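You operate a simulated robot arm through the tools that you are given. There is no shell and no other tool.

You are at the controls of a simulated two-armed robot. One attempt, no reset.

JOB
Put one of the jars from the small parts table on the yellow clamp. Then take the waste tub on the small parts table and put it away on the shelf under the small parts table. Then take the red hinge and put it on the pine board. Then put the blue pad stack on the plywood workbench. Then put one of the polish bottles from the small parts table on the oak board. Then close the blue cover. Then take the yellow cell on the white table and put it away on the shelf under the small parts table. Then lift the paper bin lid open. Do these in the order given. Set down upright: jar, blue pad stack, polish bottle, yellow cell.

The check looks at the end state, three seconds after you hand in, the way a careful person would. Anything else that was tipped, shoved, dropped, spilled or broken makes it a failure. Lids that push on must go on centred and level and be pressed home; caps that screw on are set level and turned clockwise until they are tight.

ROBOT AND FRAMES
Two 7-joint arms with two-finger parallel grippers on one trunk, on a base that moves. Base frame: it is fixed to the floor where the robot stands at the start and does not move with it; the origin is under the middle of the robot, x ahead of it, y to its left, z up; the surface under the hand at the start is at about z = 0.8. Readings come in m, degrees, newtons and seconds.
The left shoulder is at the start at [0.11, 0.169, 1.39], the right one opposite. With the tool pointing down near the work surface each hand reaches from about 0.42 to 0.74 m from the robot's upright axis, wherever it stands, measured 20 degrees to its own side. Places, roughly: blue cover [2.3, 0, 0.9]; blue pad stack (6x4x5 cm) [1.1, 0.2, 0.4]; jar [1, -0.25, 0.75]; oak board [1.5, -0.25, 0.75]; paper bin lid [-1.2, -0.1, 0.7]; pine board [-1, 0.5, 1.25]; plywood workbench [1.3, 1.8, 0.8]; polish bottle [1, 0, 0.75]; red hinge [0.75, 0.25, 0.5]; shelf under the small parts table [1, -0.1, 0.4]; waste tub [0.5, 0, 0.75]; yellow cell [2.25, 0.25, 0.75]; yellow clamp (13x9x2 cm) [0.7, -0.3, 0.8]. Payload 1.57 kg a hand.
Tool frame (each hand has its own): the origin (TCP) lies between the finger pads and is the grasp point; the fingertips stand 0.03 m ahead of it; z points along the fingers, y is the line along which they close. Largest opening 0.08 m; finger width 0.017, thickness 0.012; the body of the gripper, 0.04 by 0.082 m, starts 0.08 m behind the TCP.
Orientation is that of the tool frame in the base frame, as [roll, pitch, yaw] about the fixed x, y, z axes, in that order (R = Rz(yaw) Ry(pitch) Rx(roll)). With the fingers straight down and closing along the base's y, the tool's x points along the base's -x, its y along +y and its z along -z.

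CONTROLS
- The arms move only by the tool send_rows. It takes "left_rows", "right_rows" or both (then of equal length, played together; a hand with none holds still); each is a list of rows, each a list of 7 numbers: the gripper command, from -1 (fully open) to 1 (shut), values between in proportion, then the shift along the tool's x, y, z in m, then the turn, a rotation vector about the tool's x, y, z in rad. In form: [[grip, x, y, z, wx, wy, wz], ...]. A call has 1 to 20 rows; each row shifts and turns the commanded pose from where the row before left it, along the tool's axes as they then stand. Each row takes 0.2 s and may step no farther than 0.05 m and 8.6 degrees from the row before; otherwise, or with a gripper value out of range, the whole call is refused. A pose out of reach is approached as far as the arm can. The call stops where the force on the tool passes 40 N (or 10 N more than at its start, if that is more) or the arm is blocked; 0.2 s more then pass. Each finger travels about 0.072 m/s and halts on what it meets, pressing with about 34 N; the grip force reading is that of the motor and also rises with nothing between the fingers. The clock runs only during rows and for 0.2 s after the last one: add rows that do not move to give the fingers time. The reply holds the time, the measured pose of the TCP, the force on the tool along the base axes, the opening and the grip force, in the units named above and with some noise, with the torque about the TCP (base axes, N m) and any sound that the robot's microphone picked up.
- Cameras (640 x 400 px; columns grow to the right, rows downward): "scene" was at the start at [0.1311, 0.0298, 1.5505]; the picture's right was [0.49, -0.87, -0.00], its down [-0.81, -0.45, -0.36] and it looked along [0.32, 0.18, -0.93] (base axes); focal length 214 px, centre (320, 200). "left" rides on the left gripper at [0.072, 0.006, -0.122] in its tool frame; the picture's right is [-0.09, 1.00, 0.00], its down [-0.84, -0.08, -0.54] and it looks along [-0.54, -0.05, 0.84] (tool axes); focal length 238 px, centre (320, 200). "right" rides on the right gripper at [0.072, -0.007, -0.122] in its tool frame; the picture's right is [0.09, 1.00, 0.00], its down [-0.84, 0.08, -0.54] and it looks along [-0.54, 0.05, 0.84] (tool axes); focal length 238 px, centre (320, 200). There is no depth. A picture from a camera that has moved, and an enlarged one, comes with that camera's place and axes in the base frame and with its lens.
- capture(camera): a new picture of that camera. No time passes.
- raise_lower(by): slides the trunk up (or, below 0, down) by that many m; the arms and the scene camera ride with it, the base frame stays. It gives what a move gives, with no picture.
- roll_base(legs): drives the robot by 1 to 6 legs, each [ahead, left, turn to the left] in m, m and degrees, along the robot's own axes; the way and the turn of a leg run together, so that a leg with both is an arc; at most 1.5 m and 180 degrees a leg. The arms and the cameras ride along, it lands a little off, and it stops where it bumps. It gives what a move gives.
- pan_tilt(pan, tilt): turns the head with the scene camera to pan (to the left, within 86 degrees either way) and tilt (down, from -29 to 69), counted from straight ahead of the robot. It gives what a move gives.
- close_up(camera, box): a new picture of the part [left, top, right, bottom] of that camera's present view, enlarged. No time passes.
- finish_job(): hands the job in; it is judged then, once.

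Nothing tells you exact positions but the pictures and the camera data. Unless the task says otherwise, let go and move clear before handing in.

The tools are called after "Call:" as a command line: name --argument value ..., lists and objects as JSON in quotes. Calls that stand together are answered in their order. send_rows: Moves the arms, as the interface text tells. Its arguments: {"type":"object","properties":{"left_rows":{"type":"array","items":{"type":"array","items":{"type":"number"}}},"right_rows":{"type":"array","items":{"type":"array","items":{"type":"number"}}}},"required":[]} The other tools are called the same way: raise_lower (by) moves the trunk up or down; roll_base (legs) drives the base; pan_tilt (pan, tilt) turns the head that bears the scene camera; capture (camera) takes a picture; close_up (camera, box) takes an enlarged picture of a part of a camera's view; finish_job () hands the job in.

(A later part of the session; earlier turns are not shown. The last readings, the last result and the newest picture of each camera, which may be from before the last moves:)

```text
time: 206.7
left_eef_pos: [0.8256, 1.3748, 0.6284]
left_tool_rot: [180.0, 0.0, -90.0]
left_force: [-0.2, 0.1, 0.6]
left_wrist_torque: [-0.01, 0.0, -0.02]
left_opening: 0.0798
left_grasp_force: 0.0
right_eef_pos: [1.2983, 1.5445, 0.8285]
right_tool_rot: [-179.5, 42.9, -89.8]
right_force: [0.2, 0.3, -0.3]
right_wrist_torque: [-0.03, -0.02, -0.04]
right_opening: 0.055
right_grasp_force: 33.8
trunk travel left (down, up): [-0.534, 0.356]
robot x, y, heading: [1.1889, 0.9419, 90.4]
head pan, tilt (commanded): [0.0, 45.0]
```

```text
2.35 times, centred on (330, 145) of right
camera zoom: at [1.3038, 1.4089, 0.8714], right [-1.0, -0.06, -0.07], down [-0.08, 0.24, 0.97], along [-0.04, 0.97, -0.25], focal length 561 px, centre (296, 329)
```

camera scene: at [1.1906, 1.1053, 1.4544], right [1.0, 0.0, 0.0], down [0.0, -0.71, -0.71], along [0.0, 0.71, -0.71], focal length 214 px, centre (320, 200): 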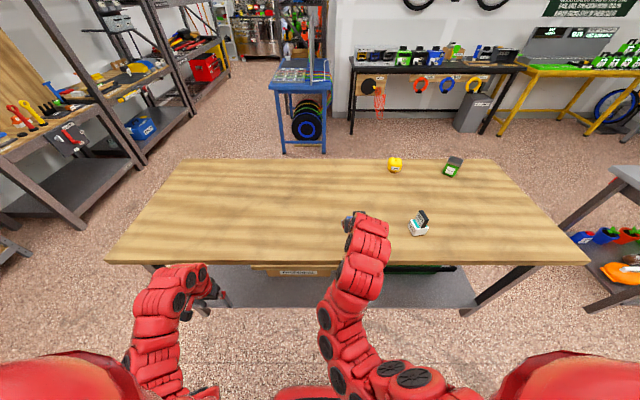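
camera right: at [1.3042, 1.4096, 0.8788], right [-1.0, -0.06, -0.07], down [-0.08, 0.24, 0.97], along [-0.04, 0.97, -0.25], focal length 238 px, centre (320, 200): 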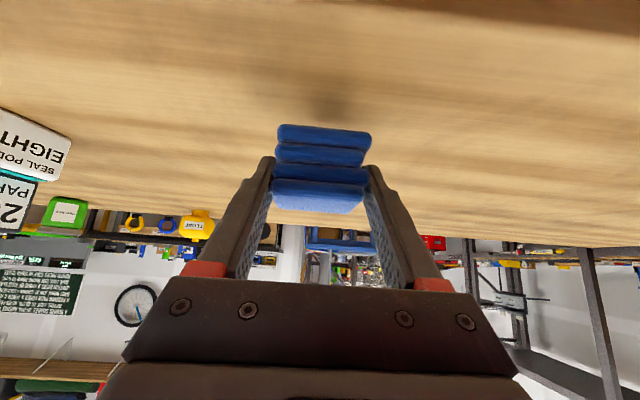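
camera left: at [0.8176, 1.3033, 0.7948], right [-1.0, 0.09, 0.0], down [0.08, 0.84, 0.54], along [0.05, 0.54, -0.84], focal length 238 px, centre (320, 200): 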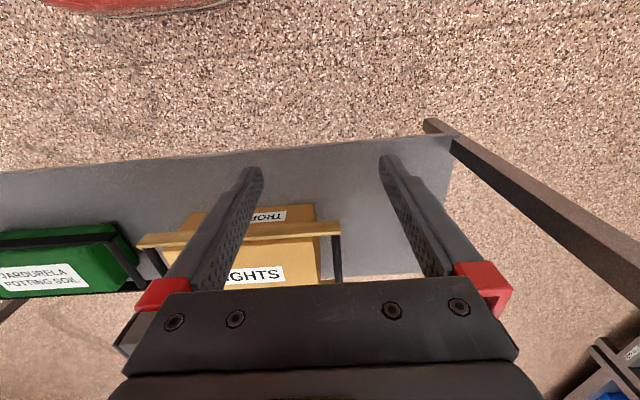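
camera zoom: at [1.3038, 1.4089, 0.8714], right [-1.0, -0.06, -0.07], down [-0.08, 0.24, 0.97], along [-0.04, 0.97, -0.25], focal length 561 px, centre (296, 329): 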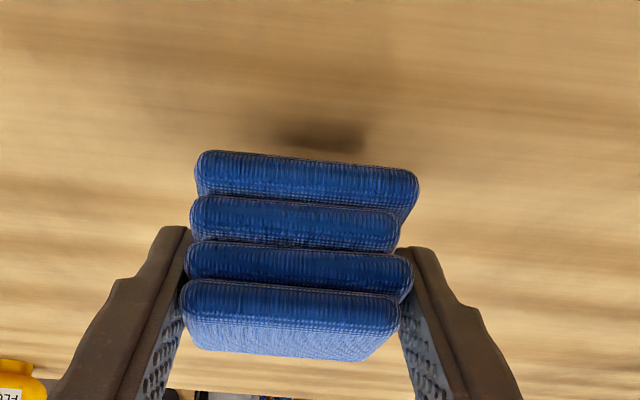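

Call:
send_rows --right_rows '[[1, 0.002, 0, 0.0022, 0, 0, 0], [1, 0.002, 0, 0.0022, 0, 0, 0], [1, 0.0014, 0, 0.0015, 0, 0, 0], [1, 0, 0, 0, 0, 0, 0]]'

Call:
send_rows --right_rows '[[1, 0.0014, 0, 0.0015, 0, 0, 0], [1, 0.0014, 0, 0.0015, 0, 0, 0], [1, 0, 0, 0, 0, 0, 0]]'

Call:
close_up --camera "right" --box '[240, 60, 420, 230]'

```text
time: 207.7
left_eef_pos: [0.8243, 1.3753, 0.6296]
left_tool_rot: [-180.0, 0.0, -89.9]
left_force: [-0.3, -0.1, 0.4]
left_wrist_torque: [-0.01, 0.02, 0.0]
left_opening: 0.08
left_grasp_force: 0.0
right_eef_pos: [1.2994, 1.5449, 0.8218]
right_tool_rot: [-179.6, 43.0, -89.9]
right_force: [0.4, -0.1, -0.4]
right_wrist_torque: [0.03, -0.03, 0.01]
right_opening: 0.0551
right_grasp_force: 34.3
trunk travel left (down, up): [-0.534, 0.356]
robot x, y, heading: [1.1895, 0.9406, 90.1]
head pan, tilt (commanded): [0.0, 45.0]
```

```text
time: 208.4
left_eef_pos: [0.8247, 1.3756, 0.6286]
left_tool_rot: [179.9, 0.0, -90.1]
left_force: [0.1, 0.4, -0.1]
left_wrist_torque: [-0.02, -0.01, -0.01]
left_opening: 0.08
left_grasp_force: 0.1
right_eef_pos: [1.2984, 1.5446, 0.8158]
right_tool_rot: [-179.5, 43.0, -89.9]
right_force: [-0.2, 0.4, -1.2]
right_wrist_torque: [0.0, 0.02, -0.01]
right_opening: 0.0551
right_grasp_force: 34.2
trunk travel left (down, up): [-0.534, 0.356]
robot x, y, heading: [1.1904, 0.9433, 90.1]
head pan, tilt (commanded): [0.0, 45.0]
```

```text
2.35 times, centred on (330, 145) of right
camera zoom: at [1.3047, 1.409, 0.859], right [-1.0, -0.06, -0.07], down [-0.08, 0.24, 0.97], along [-0.04, 0.97, -0.25], focal length 561 px, centre (296, 329)
```

zoom: 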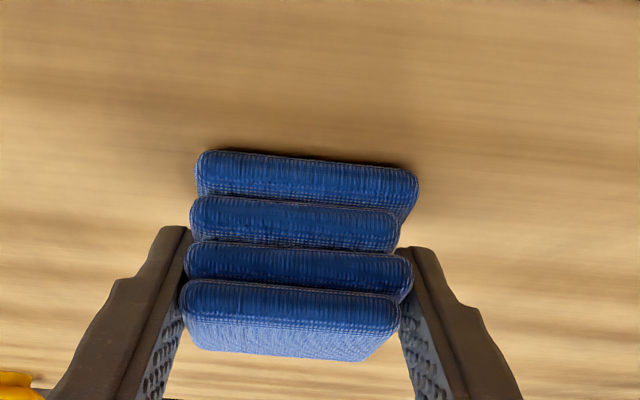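

Call:
send_rows --right_rows '[[1, 0.0014, 0, 0.0015, 0, 0, 0], [1, 0, 0, 0, 0, 0, 0]]'

Call:
send_rows --right_rows '[[1, 0.0014, 0, 0.0015, 0, 0, 0], [1, 0, 0, 0, 0, 0, 0]]'

```text
time: 209.1
left_eef_pos: [0.8255, 1.3748, 0.629]
left_tool_rot: [180.0, -0.1, -90.0]
left_force: [0.0, 0.2, 0.6]
left_wrist_torque: [0.0, 0.0, -0.02]
left_opening: 0.0801
left_grasp_force: 0.2
right_eef_pos: [1.3003, 1.5439, 0.8159]
right_tool_rot: [-179.6, 43.0, -89.8]
right_force: [0.1, 0.2, 0.3]
right_wrist_torque: [0.06, 0.05, -0.01]
right_opening: 0.0548
right_grasp_force: 33.8
trunk travel left (down, up): [-0.534, 0.356]
robot x, y, heading: [1.1853, 0.9444, 90.3]
head pan, tilt (commanded): [0.0, 45.0]
```

```text
time: 209.7
left_eef_pos: [0.8246, 1.3742, 0.6295]
left_tool_rot: [-179.9, 0.1, -90.1]
left_force: [0.2, -0.3, 0.4]
left_wrist_torque: [0.02, -0.01, 0.02]
left_opening: 0.0801
left_grasp_force: 0.2
right_eef_pos: [1.2992, 1.5446, 0.8151]
right_tool_rot: [-179.5, 43.2, -89.8]
right_force: [0.0, 2.5, 13.8]
right_wrist_torque: [0.03, 0.35, -0.03]
right_opening: 0.055
right_grasp_force: 33.6
trunk travel left (down, up): [-0.534, 0.356]
robot x, y, heading: [1.1849, 0.9389, 90.0]
head pan, tilt (commanded): [0.0, 45.0]
```

Contact (14 N). Release and withdraw upward.

Call:
send_rows --right_rows '[[1, -0.0006, 0, -0.0007, 0, 0, 0], [0.0, 0, 0, 0, 0, 0, 0], [-1, 0, 0, 0, 0, 0, 0], [-1, 0, 0, 0, 0, 0, 0], [-1, -0.0136, 0, -0.0146, 0, 0, 0], [-1, -0.0136, 0, -0.0146, 0, 0, 0], [-1, -0.0136, 0, -0.0146, 0, 0, 0], [-1, -0.0136, 0, -0.0146, 0, 0, 0], [-1, 0, 0, 0, 0, 0, 0]]'

Call:
capture --camera "right"

Call:
close_up --camera "scene" --box '[280, 170, 480, 290]'

```text
time: 211.7
left_eef_pos: [0.8249, 1.3752, 0.6293]
left_tool_rot: [-179.9, -0.1, -89.9]
left_force: [0.0, 0.2, 0.2]
left_wrist_torque: [0.0, 0.01, 0.0]
left_opening: 0.08
left_grasp_force: 0.0
right_eef_pos: [1.296, 1.5445, 0.8928]
right_tool_rot: [-179.5, 42.9, -89.9]
right_force: [-0.6, -0.9, -0.4]
right_wrist_torque: [0.0, 0.0, 0.0]
right_opening: 0.0797
right_grasp_force: 0.0
trunk travel left (down, up): [-0.534, 0.356]
robot x, y, heading: [1.189, 0.9432, 90.0]
head pan, tilt (commanded): [0.0, 45.0]
```

```text
taken
camera right: at [1.3029, 1.4084, 0.9359], right [-1.0, -0.06, -0.07], down [-0.08, 0.24, 0.97], along [-0.04, 0.97, -0.25], focal length 238 px, centre (320, 200)
```

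right: 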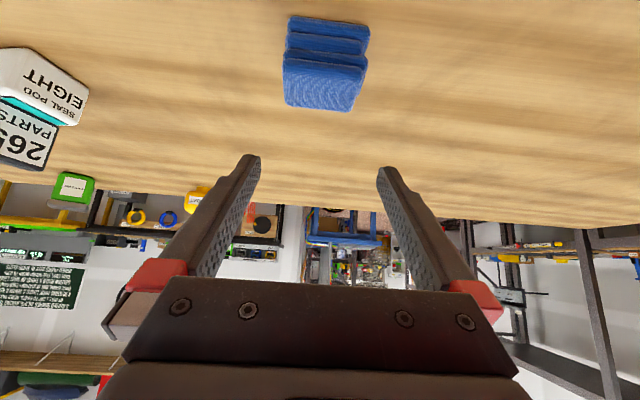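

```text
3.20 times, centred on (380, 230) of scene
camera zoom: at [1.1908, 1.1055, 1.4093], right [1.0, 0.0, 0.0], down [0.0, -0.71, -0.71], along [0.0, 0.71, -0.71], focal length 686 px, centre (128, 104)
```

zoom: 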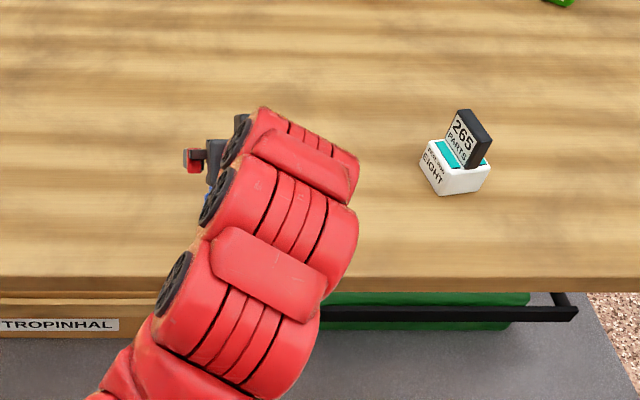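

The pad stack stands on the workbench. Next, I'll tuck the left hand further back and out, then raise the trunk and turn toward the small parts table for a polish bottle (the one near (1.14, 0.16)).

Call:
send_rows --left_rows '[[-1, 0.03, 0.02, 0, 0, 0, 0], [-1, 0.03, 0.02, 0, 0, 0, 0], [-1, 0.03, 0.02, 0, 0, 0, 0], [-1, 0.03, 0.02, 0, 0, 0, 0], [-1, 0, 0, 0, 0, 0, 0]]'

Call:
raise_lower --by 0.35

Call:
roll_base --legs '[[0.04, 0, 0], [0, 0, 180]]'

Call:
capture --camera "scene"

```text
time: 212.8
left_eef_pos: [0.7433, 1.2546, 0.6286]
left_tool_rot: [-180.0, -0.1, -90.0]
left_force: [0.6, -0.1, 0.1]
left_wrist_torque: [-0.02, 0.02, 0.03]
left_opening: 0.0798
left_grasp_force: 0.1
right_eef_pos: [1.2967, 1.5451, 0.8931]
right_tool_rot: [-179.5, 42.9, -89.9]
right_force: [0.4, 0.3, -0.3]
right_wrist_torque: [-0.02, 0.0, -0.02]
right_opening: 0.08
right_grasp_force: 0.1
trunk travel left (down, up): [-0.534, 0.356]
robot x, y, heading: [1.1895, 0.941, 90.2]
head pan, tilt (commanded): [0.0, 45.0]
```

```text
time: 216.3
left_eef_pos: [0.7451, 1.2544, 0.9792]
left_tool_rot: [-180.0, 0.0, -90.0]
left_force: [0.5, 0.1, 0.1]
left_wrist_torque: [-0.01, 0.01, -0.01]
left_opening: 0.08
left_grasp_force: 0.1
right_eef_pos: [1.2964, 1.5439, 1.244]
right_tool_rot: [-179.5, 43.0, -90.0]
right_force: [0.0, 0.5, -0.5]
right_wrist_torque: [-0.02, -0.01, -0.02]
right_opening: 0.0803
right_grasp_force: 0.0
trunk travel left (down, up): [-0.884, 0.006]
robot x, y, heading: [1.1891, 0.9417, 90.1]
head pan, tilt (commanded): [0.0, 45.0]
```

```text
time: 224.4
left_eef_pos: [1.6171, 0.6455, 0.9779]
left_tool_rot: [-180.0, 0.1, 87.0]
left_force: [0.1, -0.9, -1.4]
left_wrist_torque: [-0.02, -0.02, -0.02]
left_opening: 0.08
left_grasp_force: 0.0
right_eef_pos: [1.0491, 0.3853, 1.2429]
right_tool_rot: [-179.5, 43.0, 87.1]
right_force: [0.0, 0.2, -0.2]
right_wrist_torque: [-0.02, -0.02, -0.03]
right_opening: 0.0799
right_grasp_force: 0.0
trunk travel left (down, up): [-0.884, 0.006]
robot x, y, heading: [1.1881, 0.9824, -92.8]
head pan, tilt (commanded): [0.0, 45.0]
```

```text
taken
camera scene: at [1.1825, 0.8224, 1.7594], right [-1.0, 0.05, 0.0], down [0.04, 0.71, -0.71], along [-0.04, -0.71, -0.71], focal length 214 px, centre (320, 200)
```

scene: 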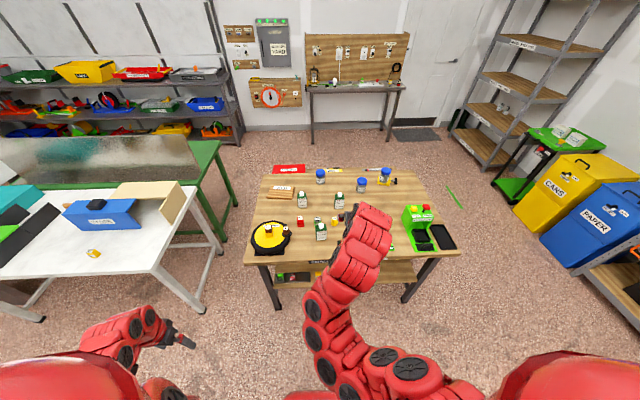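

Good overview. Zoom on the table items and on the white table with the blue cover.

Call:
close_up --camera "scene" --box '[235, 155, 455, 275]'

Call:
close_up --camera "scene" --box '[0, 130, 240, 310]'

```text
2.91 times, centred on (345, 215) of scene
camera zoom: at [1.1825, 0.8224, 1.7594], right [-1.0, 0.05, 0.0], down [0.04, 0.71, -0.71], along [-0.04, -0.71, -0.71], focal length 624 px, centre (247, 156)
```

zoom: 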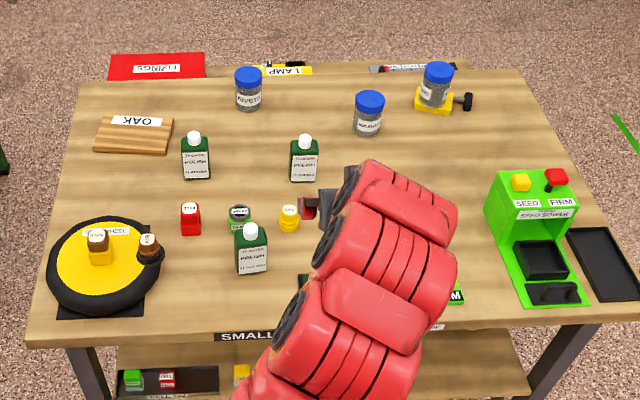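

```text
2.22 times, centred on (120, 220) of scene
camera zoom: at [1.1825, 0.8224, 1.7594], right [-1.0, 0.05, 0.0], down [0.04, 0.71, -0.71], along [-0.04, -0.71, -0.71], focal length 477 px, centre (764, 156)
```

zoom: 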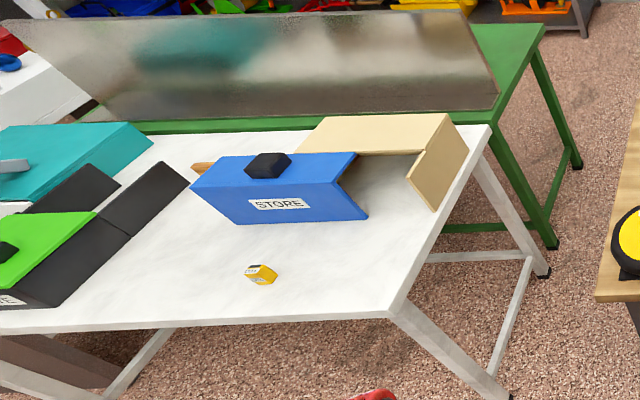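

Bottle A is at about (1.146, 0.150), roughly 6 cm wide and 12 cm tall. I'll square up, move in, and lower the trunk to hover above it.

Call:
roll_base --legs '[[0, 0, 2.8], [0.225, 0.068, 0]]'

Call:
raise_lower --by -0.27

Call:
capture --camera "right"

Call:
capture --camera "scene"

```text
time: 226.5
left_eef_pos: [1.6977, 0.4414, 0.979]
left_tool_rot: [-180.0, 0.0, 89.5]
left_force: [0.6, -0.4, 0.2]
left_wrist_torque: [0.0, -0.01, 0.01]
left_opening: 0.0799
left_grasp_force: 0.0
right_eef_pos: [1.1438, 0.1567, 1.2427]
right_tool_rot: [-179.5, 43.0, 89.5]
right_force: [-0.9, 0.1, 0.0]
right_wrist_torque: [-0.01, -0.05, 0.02]
right_opening: 0.0803
right_grasp_force: 0.0
trunk travel left (down, up): [-0.884, 0.006]
robot x, y, heading: [1.2545, 0.7564, -90.2]
head pan, tilt (commanded): [0.0, 45.0]
```

```text
time: 229.3
left_eef_pos: [1.6984, 0.4409, 0.7085]
left_tool_rot: [-179.8, 0.1, 89.5]
left_force: [-0.3, 0.5, -0.1]
left_wrist_torque: [0.0, 0.0, -0.01]
left_opening: 0.0803
left_grasp_force: 0.1
right_eef_pos: [1.1412, 0.1575, 0.9737]
right_tool_rot: [-179.5, 43.0, 89.6]
right_force: [-0.1, -0.1, -0.2]
right_wrist_torque: [-0.02, -0.02, 0.0]
right_opening: 0.0799
right_grasp_force: 0.0
trunk travel left (down, up): [-0.614, 0.276]
robot x, y, heading: [1.2548, 0.7582, -90.3]
head pan, tilt (commanded): [0.0, 45.0]
```

```text
taken
camera right: at [1.138, 0.2927, 1.0159], right [1.0, 0.06, -0.07], down [0.08, -0.24, 0.97], along [0.04, -0.97, -0.25], focal length 238 px, centre (320, 200)
```

right: 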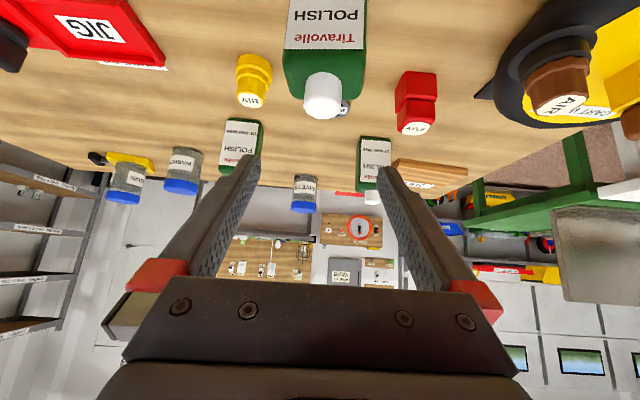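

```text
taken
camera scene: at [1.2562, 0.5989, 1.4894], right [-1.0, 0.01, 0.0], down [0.01, 0.71, -0.71], along [-0.01, -0.71, -0.71], focal length 214 px, centre (320, 200)
```

scene: 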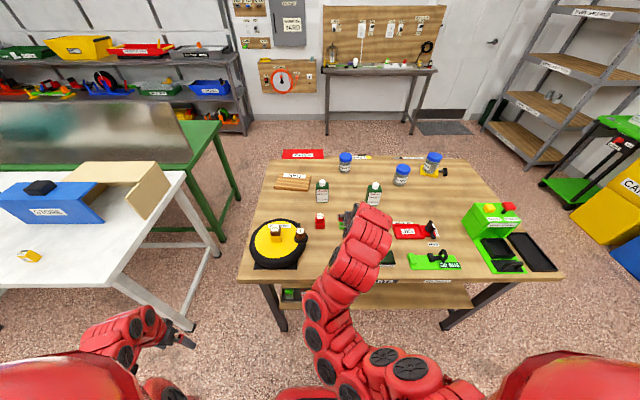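

The bottle is centred laterally (x≈1.1425). Small correction, then lower vertically around it.

Call:
send_rows --right_rows '[[-1, -0.0055, 0.0013, 0.0051, 0, 0, 0], [-1, 0.012, 0, 0.0129, 0, 0, 0], [-1, 0.012, 0, 0.0129, 0, 0, 0], [-1, 0.012, 0, 0.0129, 0, 0, 0], [-1, 0, 0, 0, 0, 0, 0]]'

Call:
capture --camera "right"

```text
time: 230.5
left_eef_pos: [1.698, 0.4409, 0.7089]
left_tool_rot: [179.9, 0.0, 89.4]
left_force: [-0.7, -0.9, -0.8]
left_wrist_torque: [0.0, 0.04, 0.0]
left_opening: 0.08
left_grasp_force: 0.0
right_eef_pos: [1.1427, 0.1493, 0.9209]
right_tool_rot: [-179.5, 42.9, 89.6]
right_force: [0.1, 0.3, 0.3]
right_wrist_torque: [-0.04, 0.06, -0.02]
right_opening: 0.0798
right_grasp_force: 0.1
trunk travel left (down, up): [-0.614, 0.276]
robot x, y, heading: [1.2563, 0.7573, -90.2]
head pan, tilt (commanded): [0.0, 45.0]
```

```text
taken
camera right: at [1.1384, 0.2849, 0.9629], right [1.0, 0.05, -0.07], down [0.08, -0.24, 0.97], along [0.04, -0.97, -0.25], focal length 238 px, centre (320, 200)
```

right: 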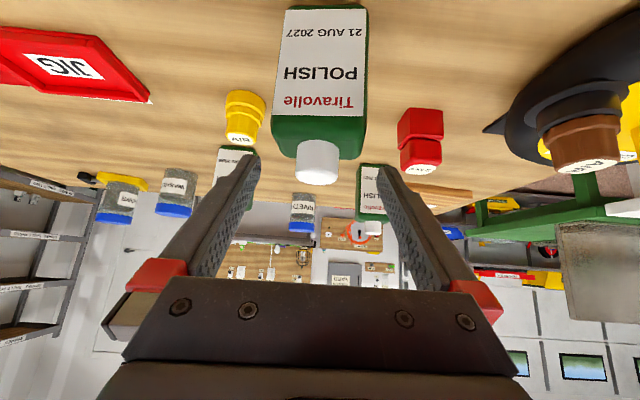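

Centred. Continue down to mid-body and grip.

Call:
send_rows --right_rows '[[-1, 0.0111, 0, 0.0119, 0, 0, 0], [-1, 0.0111, 0, 0.0119, 0, 0, 0], [-1, 0.0111, 0, 0.0119, 0, 0, 0], [-1, 0.011, 0, 0.0118, 0, 0, 0], [-1, 0, 0, 0, 0, 0, 0]]'

Call:
capture --camera "right"

```text
time: 231.7
left_eef_pos: [1.6975, 0.4407, 0.7096]
left_tool_rot: [180.0, 0.0, 89.5]
left_force: [0.4, 0.7, 0.4]
left_wrist_torque: [0.01, 0.02, -0.01]
left_opening: 0.08
left_grasp_force: 0.0
right_eef_pos: [1.1425, 0.1482, 0.8548]
right_tool_rot: [-179.4, 43.0, 89.6]
right_force: [-0.4, 0.2, 0.9]
right_wrist_torque: [-0.05, 0.01, 0.02]
right_opening: 0.0799
right_grasp_force: 0.1
trunk travel left (down, up): [-0.614, 0.276]
robot x, y, heading: [1.2582, 0.7574, -90.6]
head pan, tilt (commanded): [0.0, 45.0]
```

```text
taken
camera right: at [1.1384, 0.2847, 0.8977], right [1.0, 0.05, -0.07], down [0.08, -0.24, 0.97], along [0.04, -0.97, -0.25], focal length 238 px, centre (320, 200)
```

right: 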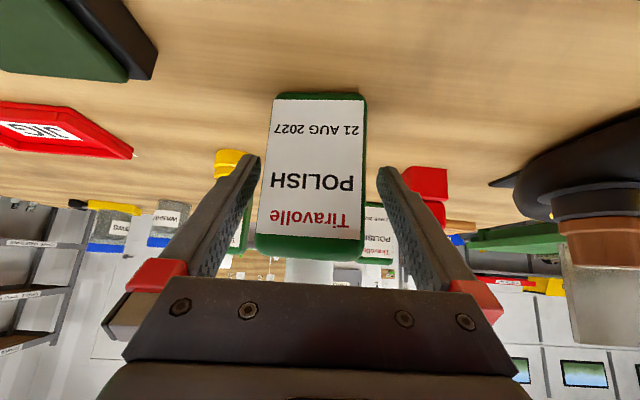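

Call:
send_rows --right_rows '[[1, 0, 0, 0, 0, 0, 0], [1, 0, 0, 0, 0, 0, 0], [1, 0, 0, 0, 0, 0, 0], [1, 0, 0, 0, 0, 0, 0]]'

Call:
send_rows --right_rows '[[1, -0.005, 0, -0.0054, 0, 0, 0], [1, -0.0136, 0, -0.0146, 0, 0, 0], [1, -0.0136, 0, -0.0146, 0, 0, 0], [1, -0.0136, 0, -0.0146, 0, 0, 0], [1, 0, 0, 0, 0, 0, 0]]'

Call:
capture --camera "right"

```text
time: 232.7
left_eef_pos: [1.6983, 0.4393, 0.7087]
left_tool_rot: [-180.0, 0.1, 89.5]
left_force: [0.9, 1.1, 0.7]
left_wrist_torque: [0.04, 0.0, -0.01]
left_opening: 0.0797
left_grasp_force: 0.0
right_eef_pos: [1.1419, 0.1484, 0.8545]
right_tool_rot: [-179.4, 43.0, 89.6]
right_force: [0.5, -1.4, 1.8]
right_wrist_torque: [-0.13, -0.13, -0.06]
right_opening: 0.0557
right_grasp_force: 34.2
trunk travel left (down, up): [-0.614, 0.276]
robot x, y, heading: [1.2556, 0.7589, -90.2]
head pan, tilt (commanded): [0.0, 45.0]
```

```text
time: 233.9
left_eef_pos: [1.6983, 0.4406, 0.7079]
left_tool_rot: [-180.0, 0.0, 89.5]
left_force: [0.4, 0.0, 1.0]
left_wrist_torque: [-0.01, 0.01, -0.02]
left_opening: 0.08
left_grasp_force: 0.0
right_eef_pos: [1.1431, 0.1492, 0.9232]
right_tool_rot: [-179.4, 42.9, 89.6]
right_force: [0.5, -0.1, -3.0]
right_wrist_torque: [-0.02, -0.04, -0.02]
right_opening: 0.0557
right_grasp_force: 33.7
trunk travel left (down, up): [-0.614, 0.276]
robot x, y, heading: [1.2564, 0.7564, -90.5]
head pan, tilt (commanded): [0.0, 45.0]
```

```text
taken
camera right: at [1.1389, 0.2846, 0.9659], right [1.0, 0.05, -0.07], down [0.08, -0.24, 0.97], along [0.04, -0.97, -0.25], focal length 238 px, centre (320, 200)
```

right: 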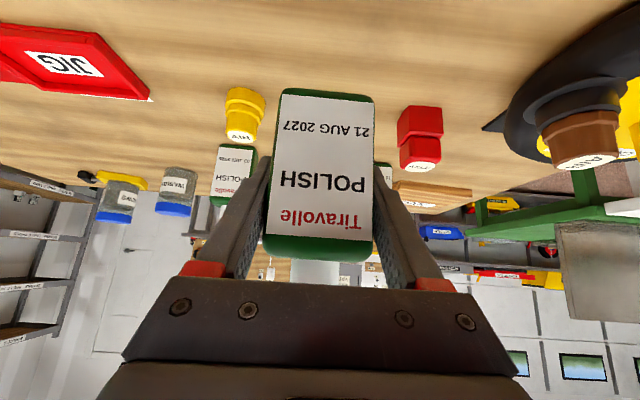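

The bottle is held upright. I'll raise it well clear, and go around the front of the table to the right side to reach the oak board.

Call:
raise_lower --by 0.25

Call:
roll_base --legs '[[-0.25, 0, 0.4], [0, -1.5, 0]]'

```text
time: 236.5
left_eef_pos: [1.6977, 0.4393, 0.9582]
left_tool_rot: [179.9, 0.1, 89.5]
left_force: [-0.2, -0.3, -0.2]
left_wrist_torque: [0.0, -0.04, 0.01]
left_opening: 0.0801
left_grasp_force: 0.0
right_eef_pos: [1.143, 0.1488, 1.1727]
right_tool_rot: [-179.5, 43.0, 89.7]
right_force: [0.1, 0.0, -2.6]
right_wrist_torque: [-0.07, 0.01, 0.0]
right_opening: 0.0558
right_grasp_force: 34.0
trunk travel left (down, up): [-0.864, 0.026]
robot x, y, heading: [1.2572, 0.7603, -90.4]
head pan, tilt (commanded): [0.0, 45.0]
```

```text
time: 245.3
left_eef_pos: [0.2021, 0.6964, 0.9596]
left_tool_rot: [180.0, 0.0, 90.1]
left_force: [0.4, 0.3, -0.3]
left_wrist_torque: [0.02, 0.0, 0.02]
left_opening: 0.08
left_grasp_force: 0.0
right_eef_pos: [-0.3502, 0.3973, 1.1726]
right_tool_rot: [-179.5, 42.9, 90.3]
right_force: [-0.3, -0.2, -1.9]
right_wrist_torque: [0.0, -0.01, 0.0]
right_opening: 0.0559
right_grasp_force: 34.4
trunk travel left (down, up): [-0.864, 0.026]
robot x, y, heading: [-0.2434, 1.0126, -89.7]
head pan, tilt (commanded): [0.0, 45.0]
```

Call:
roll_base --legs '[[0, -0.05, -0.3], [1.5, 0, 0], [0.66, 0, 0]]'

Call:
roll_base --legs '[[0, 0, 180]]'

Call:
capture --camera "scene"

```text
time: 256.6
left_eef_pos: [0.1601, -1.4698, 0.959]
left_tool_rot: [180.0, 0.0, 90.3]
left_force: [-0.3, 0.9, -0.6]
left_wrist_torque: [0.0, -0.02, 0.0]
left_opening: 0.0801
left_grasp_force: 0.0
right_eef_pos: [-0.3917, -1.7686, 1.1733]
right_tool_rot: [-179.6, 42.9, 90.4]
right_force: [-0.4, 0.1, -1.8]
right_wrist_torque: [-0.01, 0.0, -0.02]
right_opening: 0.0556
right_grasp_force: 34.2
trunk travel left (down, up): [-0.864, 0.026]
robot x, y, heading: [-0.2891, -1.1535, -89.5]
head pan, tilt (commanded): [0.0, 45.0]
```

```text
time: 264.4
left_eef_pos: [-0.7439, -0.8606, 0.9584]
left_tool_rot: [-180.0, 0.1, -87.8]
left_force: [-0.3, 0.6, 0.1]
left_wrist_torque: [0.01, 0.0, 0.0]
left_opening: 0.0801
left_grasp_force: 0.0
right_eef_pos: [-0.2022, -0.5427, 1.1728]
right_tool_rot: [-179.4, 42.9, -87.7]
right_force: [-0.5, 0.2, -2.9]
right_wrist_torque: [0.02, 0.0, 0.03]
right_opening: 0.0561
right_grasp_force: 33.7
trunk travel left (down, up): [-0.864, 0.026]
robot x, y, heading: [-0.2863, -1.1567, 92.2]
head pan, tilt (commanded): [0.0, 45.0]
```

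```text
taken
camera scene: at [-0.291, -0.9932, 1.7393], right [1.0, 0.04, 0.0], down [0.03, -0.71, -0.71], along [-0.03, 0.71, -0.71], focal length 214 px, centre (320, 200)
```

scene: 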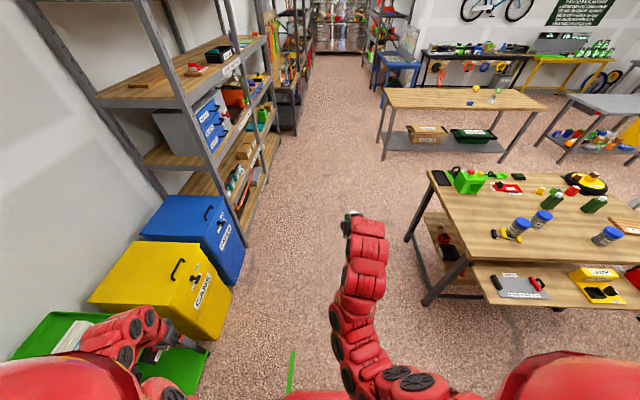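

Facing the table's right side now. Square the heading and slide right along the table to the oak board.

Call:
roll_base --legs '[[0, 0, -2.2], [0, -1.5, 0]]'

Call:
capture --camera "scene"

Call:
close_up --camera "scene" --box '[200, 160, 460, 320]'

```text
time: 272.3
left_eef_pos: [0.7922, -0.848, 0.9591]
left_tool_rot: [-180.0, 0.0, -90.8]
left_force: [-0.3, -0.1, -0.4]
left_wrist_torque: [0.02, 0.03, -0.04]
left_opening: 0.0799
left_grasp_force: 0.0
right_eef_pos: [1.3493, -0.5576, 1.1722]
right_tool_rot: [-179.6, 42.9, -90.7]
right_force: [-0.3, -0.1, -2.1]
right_wrist_torque: [0.03, 0.01, -0.02]
right_opening: 0.056
right_grasp_force: 33.6
trunk travel left (down, up): [-0.864, 0.026]
robot x, y, heading: [1.2318, -1.1683, 89.2]
head pan, tilt (commanded): [0.0, 45.0]
```

```text
taken
camera scene: at [1.238, -1.0022, 1.7393], right [1.0, -0.01, 0.0], down [-0.01, -0.71, -0.71], along [0.01, 0.71, -0.71], focal length 214 px, centre (320, 200)
```

scene: 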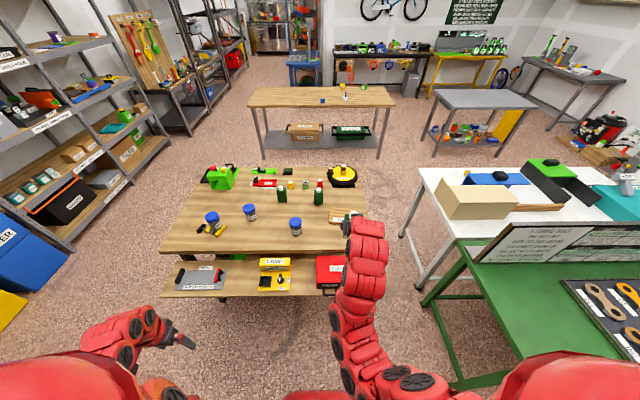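

```text
2.46 times, centred on (330, 240) of scene
camera zoom: at [1.238, -1.0022, 1.7393], right [1.0, -0.01, 0.0], down [-0.01, -0.71, -0.71], along [0.01, 0.71, -0.71], focal length 528 px, centre (295, 102)
```

zoom: 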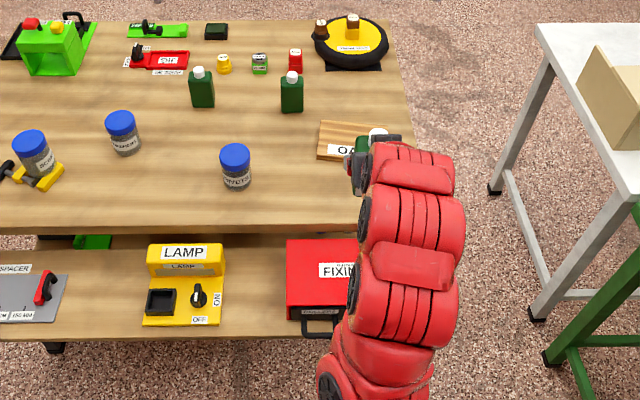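

The oak board spans about x 1.305–1.45, y −0.23…−0.14, and a lower side shelf sticks out to y≈−0.587. I need more forward reach, so I'll test extending the arm by 10 cm at this height.

Call:
send_rows --right_rows '[[1, -0.0146, 0, 0.0136, 0, 0, 0], [1, -0.0146, 0, 0.0136, 0, 0, 0], [1, -0.0146, 0, 0.0136, 0, 0, 0], [1, -0.0146, 0, 0.0136, 0, 0, 0], [1, -0.0146, 0, 0.0136, 0, 0, 0], [1, 0, 0, 0, 0, 0, 0]]'

```text
time: 273.7
left_eef_pos: [0.7924, -0.8471, 0.9592]
left_tool_rot: [-179.8, 0.1, -90.8]
left_force: [0.2, 0.0, -0.5]
left_wrist_torque: [-0.03, 0.0, -0.01]
left_opening: 0.08
left_grasp_force: 0.1
right_eef_pos: [1.351, -0.4575, 1.1733]
right_tool_rot: [-179.5, 42.9, -90.7]
right_force: [0.4, 0.2, -2.6]
right_wrist_torque: [0.0, -0.01, 0.01]
right_opening: 0.0559
right_grasp_force: 33.7
trunk travel left (down, up): [-0.864, 0.026]
robot x, y, heading: [1.2366, -1.1682, 89.5]
head pan, tilt (commanded): [0.0, 45.0]
```

Reachable. Try another 6 cm.

Call:
send_rows --right_rows '[[1, -0.0146, 0, 0.0136, 0, 0, 0], [1, -0.0146, 0, 0.0136, 0, 0, 0], [1, -0.0146, 0, 0.0136, 0, 0, 0], [1, 0, 0, 0, 0, 0, 0]]'

Call:
capture --camera "right"

Call:
capture --camera "scene"

```text
time: 274.7
left_eef_pos: [0.7933, -0.8482, 0.9591]
left_tool_rot: [-180.0, 0.1, -90.9]
left_force: [1.2, -0.4, 0.6]
left_wrist_torque: [0.01, -0.01, 0.01]
left_opening: 0.08
left_grasp_force: 0.2
right_eef_pos: [1.3521, -0.3972, 1.1732]
right_tool_rot: [-179.5, 42.9, -90.7]
right_force: [0.4, 0.0, -2.0]
right_wrist_torque: [0.01, 0.02, 0.03]
right_opening: 0.0558
right_grasp_force: 33.8
trunk travel left (down, up): [-0.864, 0.026]
robot x, y, heading: [1.2318, -1.1627, 89.5]
head pan, tilt (commanded): [0.0, 45.0]
```

```text
taken
camera right: at [1.3571, -0.5328, 1.215], right [-1.0, -0.05, -0.07], down [-0.08, 0.25, 0.97], along [-0.03, 0.97, -0.25], focal length 238 px, centre (320, 200)
```

right: 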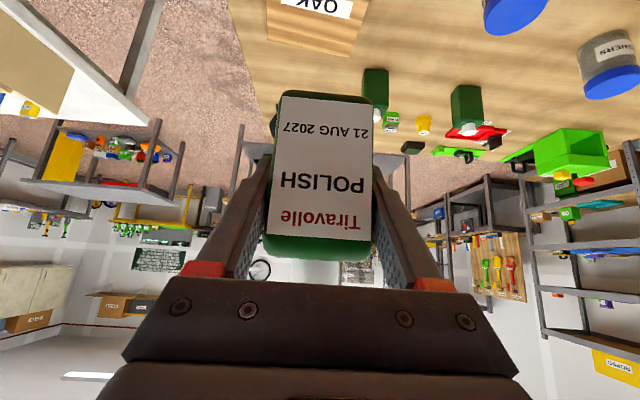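

```text
taken
camera scene: at [1.2382, -1.0023, 1.7393], right [1.0, -0.01, 0.0], down [-0.01, -0.71, -0.71], along [0.01, 0.71, -0.71], focal length 214 px, centre (320, 200)
```

scene: 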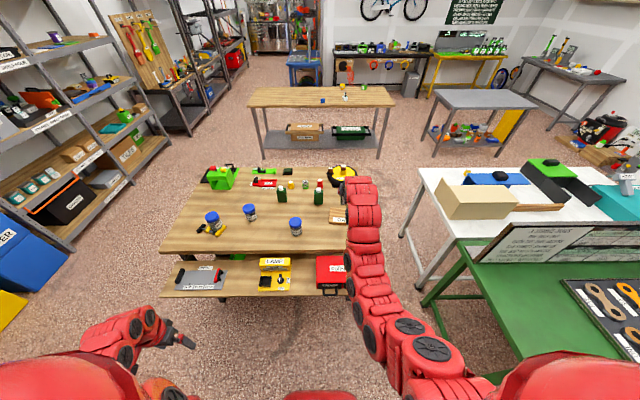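

Reach of 0.77 m works. The oak board centre is about (1.378, −0.195). I'll pull the left hand back for clearance, move in at height, then lower.

Call:
send_rows --left_rows '[[-1, 0.03, 0.015, 0, 0, 0, 0], [-1, 0.03, 0.015, 0, 0, 0, 0], [-1, 0.02, 0.01, 0, 0, 0, 0], [-1, 0, 0, 0, 0, 0, 0]]'

Call:
roll_base --legs '[[0.19, -0.034, 0.6]]'

Call:
capture --camera "right"

Call:
capture --camera "scene"

```text
time: 275.7
left_eef_pos: [0.7536, -0.9271, 0.9577]
left_tool_rot: [-180.0, 0.1, -90.7]
left_force: [-0.6, -0.4, 0.1]
left_wrist_torque: [-0.03, -0.03, 0.0]
left_opening: 0.0801
left_grasp_force: 0.0
right_eef_pos: [1.3521, -0.3971, 1.172]
right_tool_rot: [-179.5, 42.9, -90.7]
right_force: [0.5, -0.6, -2.5]
right_wrist_torque: [-0.03, 0.01, 0.01]
right_opening: 0.0559
right_grasp_force: 34.0
trunk travel left (down, up): [-0.864, 0.026]
robot x, y, heading: [1.2353, -1.1635, 89.4]
head pan, tilt (commanded): [0.0, 45.0]
```

```text
time: 277.3
left_eef_pos: [0.7863, -0.7444, 0.9586]
left_tool_rot: [-179.8, 0.0, -90.0]
left_force: [-1.2, 0.4, -0.8]
left_wrist_torque: [0.02, 0.02, -0.03]
left_opening: 0.08
left_grasp_force: 0.0
right_eef_pos: [1.3784, -0.2086, 1.1739]
right_tool_rot: [-179.5, 43.1, -89.9]
right_force: [-0.7, 0.8, -2.0]
right_wrist_torque: [0.0, -0.02, -0.07]
right_opening: 0.0558
right_grasp_force: 33.6
trunk travel left (down, up): [-0.864, 0.026]
robot x, y, heading: [1.2675, -0.9737, 89.7]
head pan, tilt (commanded): [0.0, 45.0]
```

```text
taken
camera right: at [1.3849, -0.3431, 1.2157], right [-1.0, -0.06, -0.07], down [-0.08, 0.24, 0.97], along [-0.04, 0.97, -0.25], focal length 238 px, centre (320, 200)
```

right: 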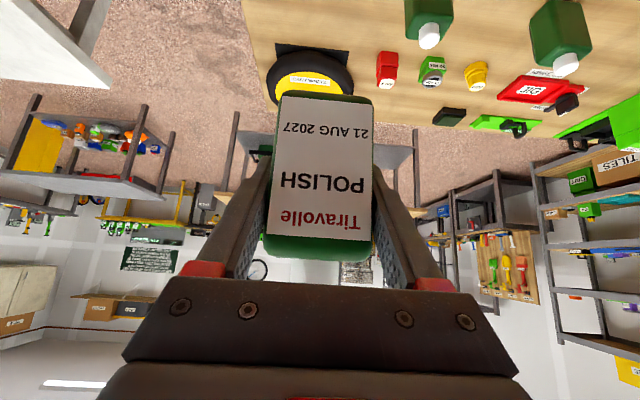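

```text
taken
camera scene: at [1.2719, -0.8143, 1.7395], right [1.0, 0.0, 0.0], down [0.0, -0.71, -0.71], along [0.0, 0.71, -0.71], focal length 214 px, centre (320, 200)
```

scene: 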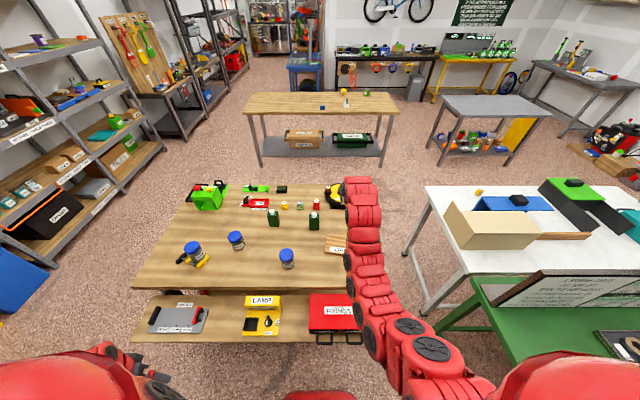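

Position looks right. Lower the trunk 0.26 m toward the board.

Call:
raise_lower --by -0.26

Call:
capture --camera "right"

Call:
capture --camera "scene"

Call:
close_up --camera "scene" --box '[260, 180, 420, 320]'

```text
time: 279.9
left_eef_pos: [0.7858, -0.7441, 0.6979]
left_tool_rot: [180.0, 0.0, -90.0]
left_force: [1.0, 0.4, 0.4]
left_wrist_torque: [-0.03, 0.01, -0.01]
left_opening: 0.0798
left_grasp_force: 0.1
right_eef_pos: [1.3797, -0.2064, 0.9124]
right_tool_rot: [-179.5, 42.8, -90.0]
right_force: [0.1, 0.5, -2.2]
right_wrist_torque: [-0.01, 0.01, -0.01]
right_opening: 0.056
right_grasp_force: 34.1
trunk travel left (down, up): [-0.604, 0.286]
robot x, y, heading: [1.2688, -0.9765, 90.2]
head pan, tilt (commanded): [0.0, 45.0]
```

```text
taken
camera right: at [1.3851, -0.3421, 0.9551], right [-1.0, -0.06, -0.07], down [-0.08, 0.24, 0.97], along [-0.04, 0.97, -0.25], focal length 238 px, centre (320, 200)
```

right: 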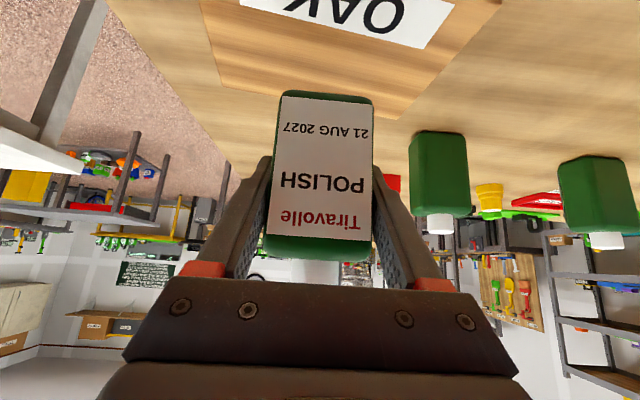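

```text
taken
camera scene: at [1.2722, -0.8129, 1.4794], right [1.0, 0.0, 0.0], down [0.0, -0.71, -0.71], along [0.0, 0.71, -0.71], focal length 214 px, centre (320, 200)
```

scene: 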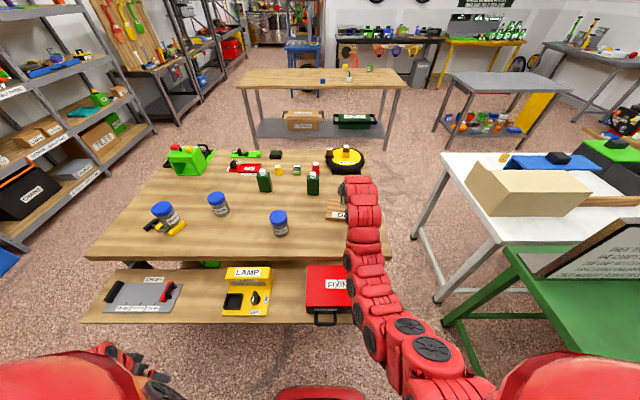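

```text
2.86 times, centred on (340, 250) of scene
camera zoom: at [1.2722, -0.8129, 1.4794], right [1.0, 0.0, 0.0], down [0.0, -0.71, -0.71], along [0.0, 0.71, -0.71], focal length 613 px, centre (263, 57)
```

zoom: 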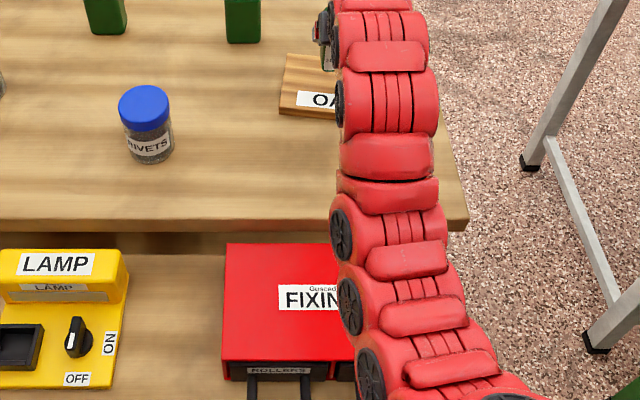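

Bottle base is about 4 cm above the OAK board, nearly centred. Nudge forward 8 mm and lower carefully.

Call:
send_rows --right_rows '[[1, -0.0058, 0, 0.0055, 0, 0, 0], [1, 0.0068, 0, 0.0073, 0, 0, 0], [1, 0.0068, 0, 0.0073, 0, 0, 0], [1, 0.0055, 0, 0.0058, 0, 0, 0], [1, 0, 0, 0, 0, 0, 0]]'

Call:
capture --camera "right"

```text
time: 281.1
left_eef_pos: [0.785, -0.7428, 0.6991]
left_tool_rot: [180.0, 0.0, -90.0]
left_force: [0.1, -0.2, 0.7]
left_wrist_torque: [-0.01, 0.0, 0.01]
left_opening: 0.08
left_grasp_force: 0.0
right_eef_pos: [1.3793, -0.199, 0.8847]
right_tool_rot: [-179.5, 42.9, -90.0]
right_force: [0.2, -0.1, -2.2]
right_wrist_torque: [0.02, 0.0, -0.01]
right_opening: 0.0557
right_grasp_force: 33.6
trunk travel left (down, up): [-0.604, 0.286]
robot x, y, heading: [1.2699, -0.9754, 90.2]
head pan, tilt (commanded): [0.0, 45.0]
```

```text
taken
camera right: at [1.3852, -0.3348, 0.9277], right [-1.0, -0.06, -0.07], down [-0.08, 0.24, 0.97], along [-0.04, 0.97, -0.25], focal length 238 px, centre (320, 200)
```

right: 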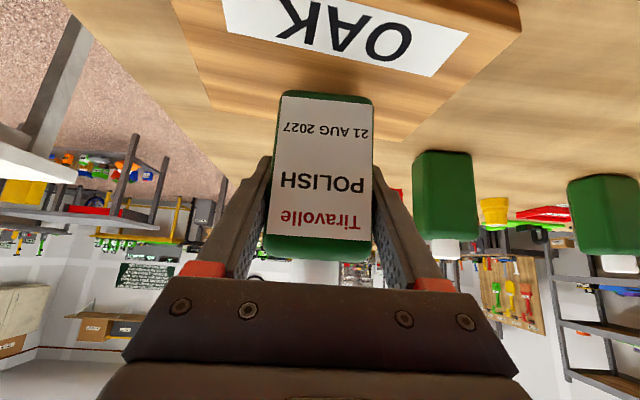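

Call:
send_rows --right_rows '[[1, 0.0034, 0, 0.0037, 0, 0, 0], [1, 0.002, 0, 0.0022, 0, 0, 0], [1, 0.0014, 0, 0.0015, 0, 0, 0], [1, 0, 0, 0, 0, 0, 0]]'

Call:
send_rows --right_rows '[[1, 0.0014, 0, 0.0015, 0, 0, 0], [1, 0, 0, 0, 0, 0, 0]]'

```text
time: 282.1
left_eef_pos: [0.7849, -0.7434, 0.6985]
left_tool_rot: [-179.9, 0.0, -90.0]
left_force: [0.6, -0.2, -0.7]
left_wrist_torque: [0.03, 0.01, 0.04]
left_opening: 0.0803
left_grasp_force: 0.0
right_eef_pos: [1.3796, -0.1992, 0.875]
right_tool_rot: [-179.4, 43.0, -90.0]
right_force: [-0.1, 0.0, -2.1]
right_wrist_torque: [0.04, -0.02, 0.01]
right_opening: 0.0558
right_grasp_force: 34.1
trunk travel left (down, up): [-0.604, 0.286]
robot x, y, heading: [1.272, -0.9725, 90.0]
head pan, tilt (commanded): [0.0, 45.0]
```

```text
time: 282.7
left_eef_pos: [0.7853, -0.7441, 0.6993]
left_tool_rot: [-179.9, -0.1, -90.1]
left_force: [0.4, -0.4, 0.3]
left_wrist_torque: [-0.01, 0.02, -0.01]
left_opening: 0.0797
left_grasp_force: 0.1
right_eef_pos: [1.3807, -0.1999, 0.8743]
right_tool_rot: [-179.5, 43.0, -90.0]
right_force: [0.8, 1.4, 1.6]
right_wrist_torque: [0.17, 0.11, -0.03]
right_opening: 0.0559
right_grasp_force: 34.4
trunk travel left (down, up): [-0.604, 0.286]
robot x, y, heading: [1.2704, -0.9766, 90.0]
head pan, tilt (commanded): [0.0, 45.0]
```

Contact beginning. One more millimetre, then release and check.

Call:
send_rows --right_rows '[[1, 0.0007, 0, 0.0007, 0, 0, 0], [1, 0, 0, 0, 0, 0, 0]]'

Call:
send_rows --right_rows '[[0.1, 0, 0, 0, 0, 0, 0], [-0.7, 0, 0, 0, 0, 0, 0], [-0.9, 0, 0, 0, 0, 0, 0], [-0.9, 0, 0, 0, 0, 0, 0]]'

Call:
capture --camera "right"

```text
time: 283.3
left_eef_pos: [0.7858, -0.7447, 0.6983]
left_tool_rot: [180.0, 0.0, -90.1]
left_force: [-0.2, -0.5, 0.8]
left_wrist_torque: [0.0, 0.0, -0.03]
left_opening: 0.0803
left_grasp_force: 0.1
right_eef_pos: [1.3796, -0.1993, 0.8735]
right_tool_rot: [-179.5, 43.1, -90.0]
right_force: [0.3, 1.4, 7.2]
right_wrist_torque: [0.31, 0.16, -0.07]
right_opening: 0.0557
right_grasp_force: 33.7
trunk travel left (down, up): [-0.604, 0.286]
robot x, y, heading: [1.2726, -0.9796, 89.8]
head pan, tilt (commanded): [0.0, 45.0]
```

```text
time: 284.3
left_eef_pos: [0.7872, -0.7436, 0.6979]
left_tool_rot: [-179.9, 0.0, -90.0]
left_force: [0.2, -0.2, -1.6]
left_wrist_torque: [0.0, -0.04, 0.01]
left_opening: 0.0799
left_grasp_force: 0.1
right_eef_pos: [1.3802, -0.2009, 0.8711]
right_tool_rot: [-179.4, 42.9, -89.8]
right_force: [0.2, 0.3, 0.5]
right_wrist_torque: [-0.03, 0.02, -0.01]
right_opening: 0.0759
right_grasp_force: 0.1
trunk travel left (down, up): [-0.604, 0.286]
robot x, y, heading: [1.2707, -0.9751, 90.0]
head pan, tilt (commanded): [0.0, 45.0]
```

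```text
taken
camera right: at [1.3852, -0.3352, 0.9144], right [-1.0, -0.06, -0.07], down [-0.08, 0.24, 0.97], along [-0.04, 0.97, -0.25], focal length 238 px, centre (320, 200)
```

right: 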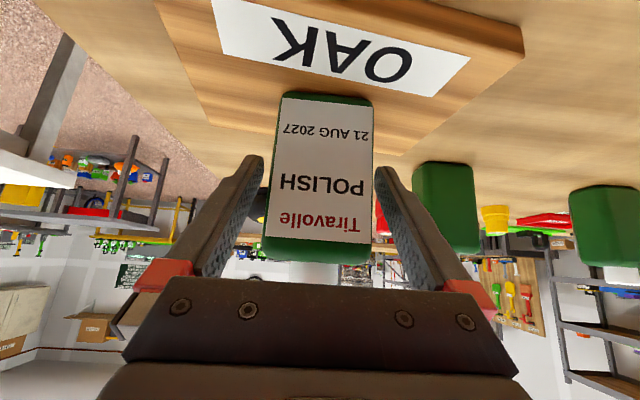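

The bottle stands on the OAK board. Lift the open hand straight up clear of it.

Call:
send_rows --right_rows '[[-1, -0.0068, 0, -0.0073, 0, 0, 0], [-1, -0.0116, 0, -0.0124, 0, 0, 0], [-1, -0.0116, 0, -0.0124, 0, 0, 0], [-1, -0.0116, 0, -0.0124, 0, 0, 0], [-1, -0.0116, 0, -0.0124, 0, 0, 0], [-1, -0.0116, 0, -0.0124, 0, 0, 0], [-1, -0.0116, 0, -0.0124, 0, 0, 0], [-1, -0.0116, 0, -0.0124, 0, 0, 0], [-1, 0, 0, 0, 0, 0, 0]]'

Call:
capture --camera "right"

```text
time: 286.3
left_eef_pos: [0.7864, -0.7442, 0.6984]
left_tool_rot: [-180.0, -0.1, -90.0]
left_force: [-0.4, 0.1, 0.2]
left_wrist_torque: [0.03, 0.01, 0.03]
left_opening: 0.0801
left_grasp_force: 0.1
right_eef_pos: [1.3784, -0.1992, 1.0015]
right_tool_rot: [-179.5, 42.9, -90.0]
right_force: [-0.2, 0.0, -0.3]
right_wrist_torque: [0.01, -0.04, -0.05]
right_opening: 0.0801
right_grasp_force: 0.0
trunk travel left (down, up): [-0.604, 0.286]
robot x, y, heading: [1.2708, -0.9734, 89.9]
head pan, tilt (commanded): [0.0, 45.0]
```

```text
taken
camera right: at [1.3839, -0.3344, 1.043], right [-1.0, -0.06, -0.07], down [-0.08, 0.24, 0.97], along [-0.04, 0.97, -0.25], focal length 238 px, centre (320, 200)
```

right: 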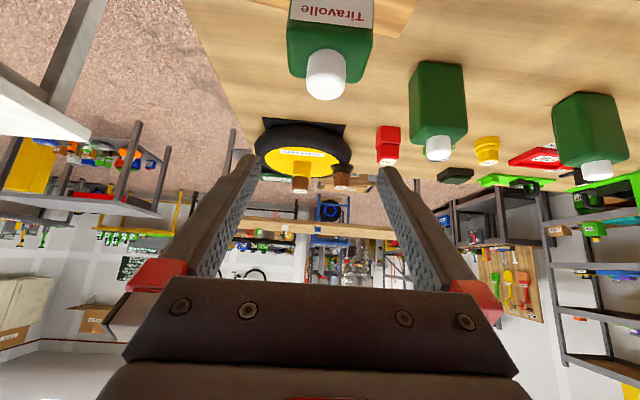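

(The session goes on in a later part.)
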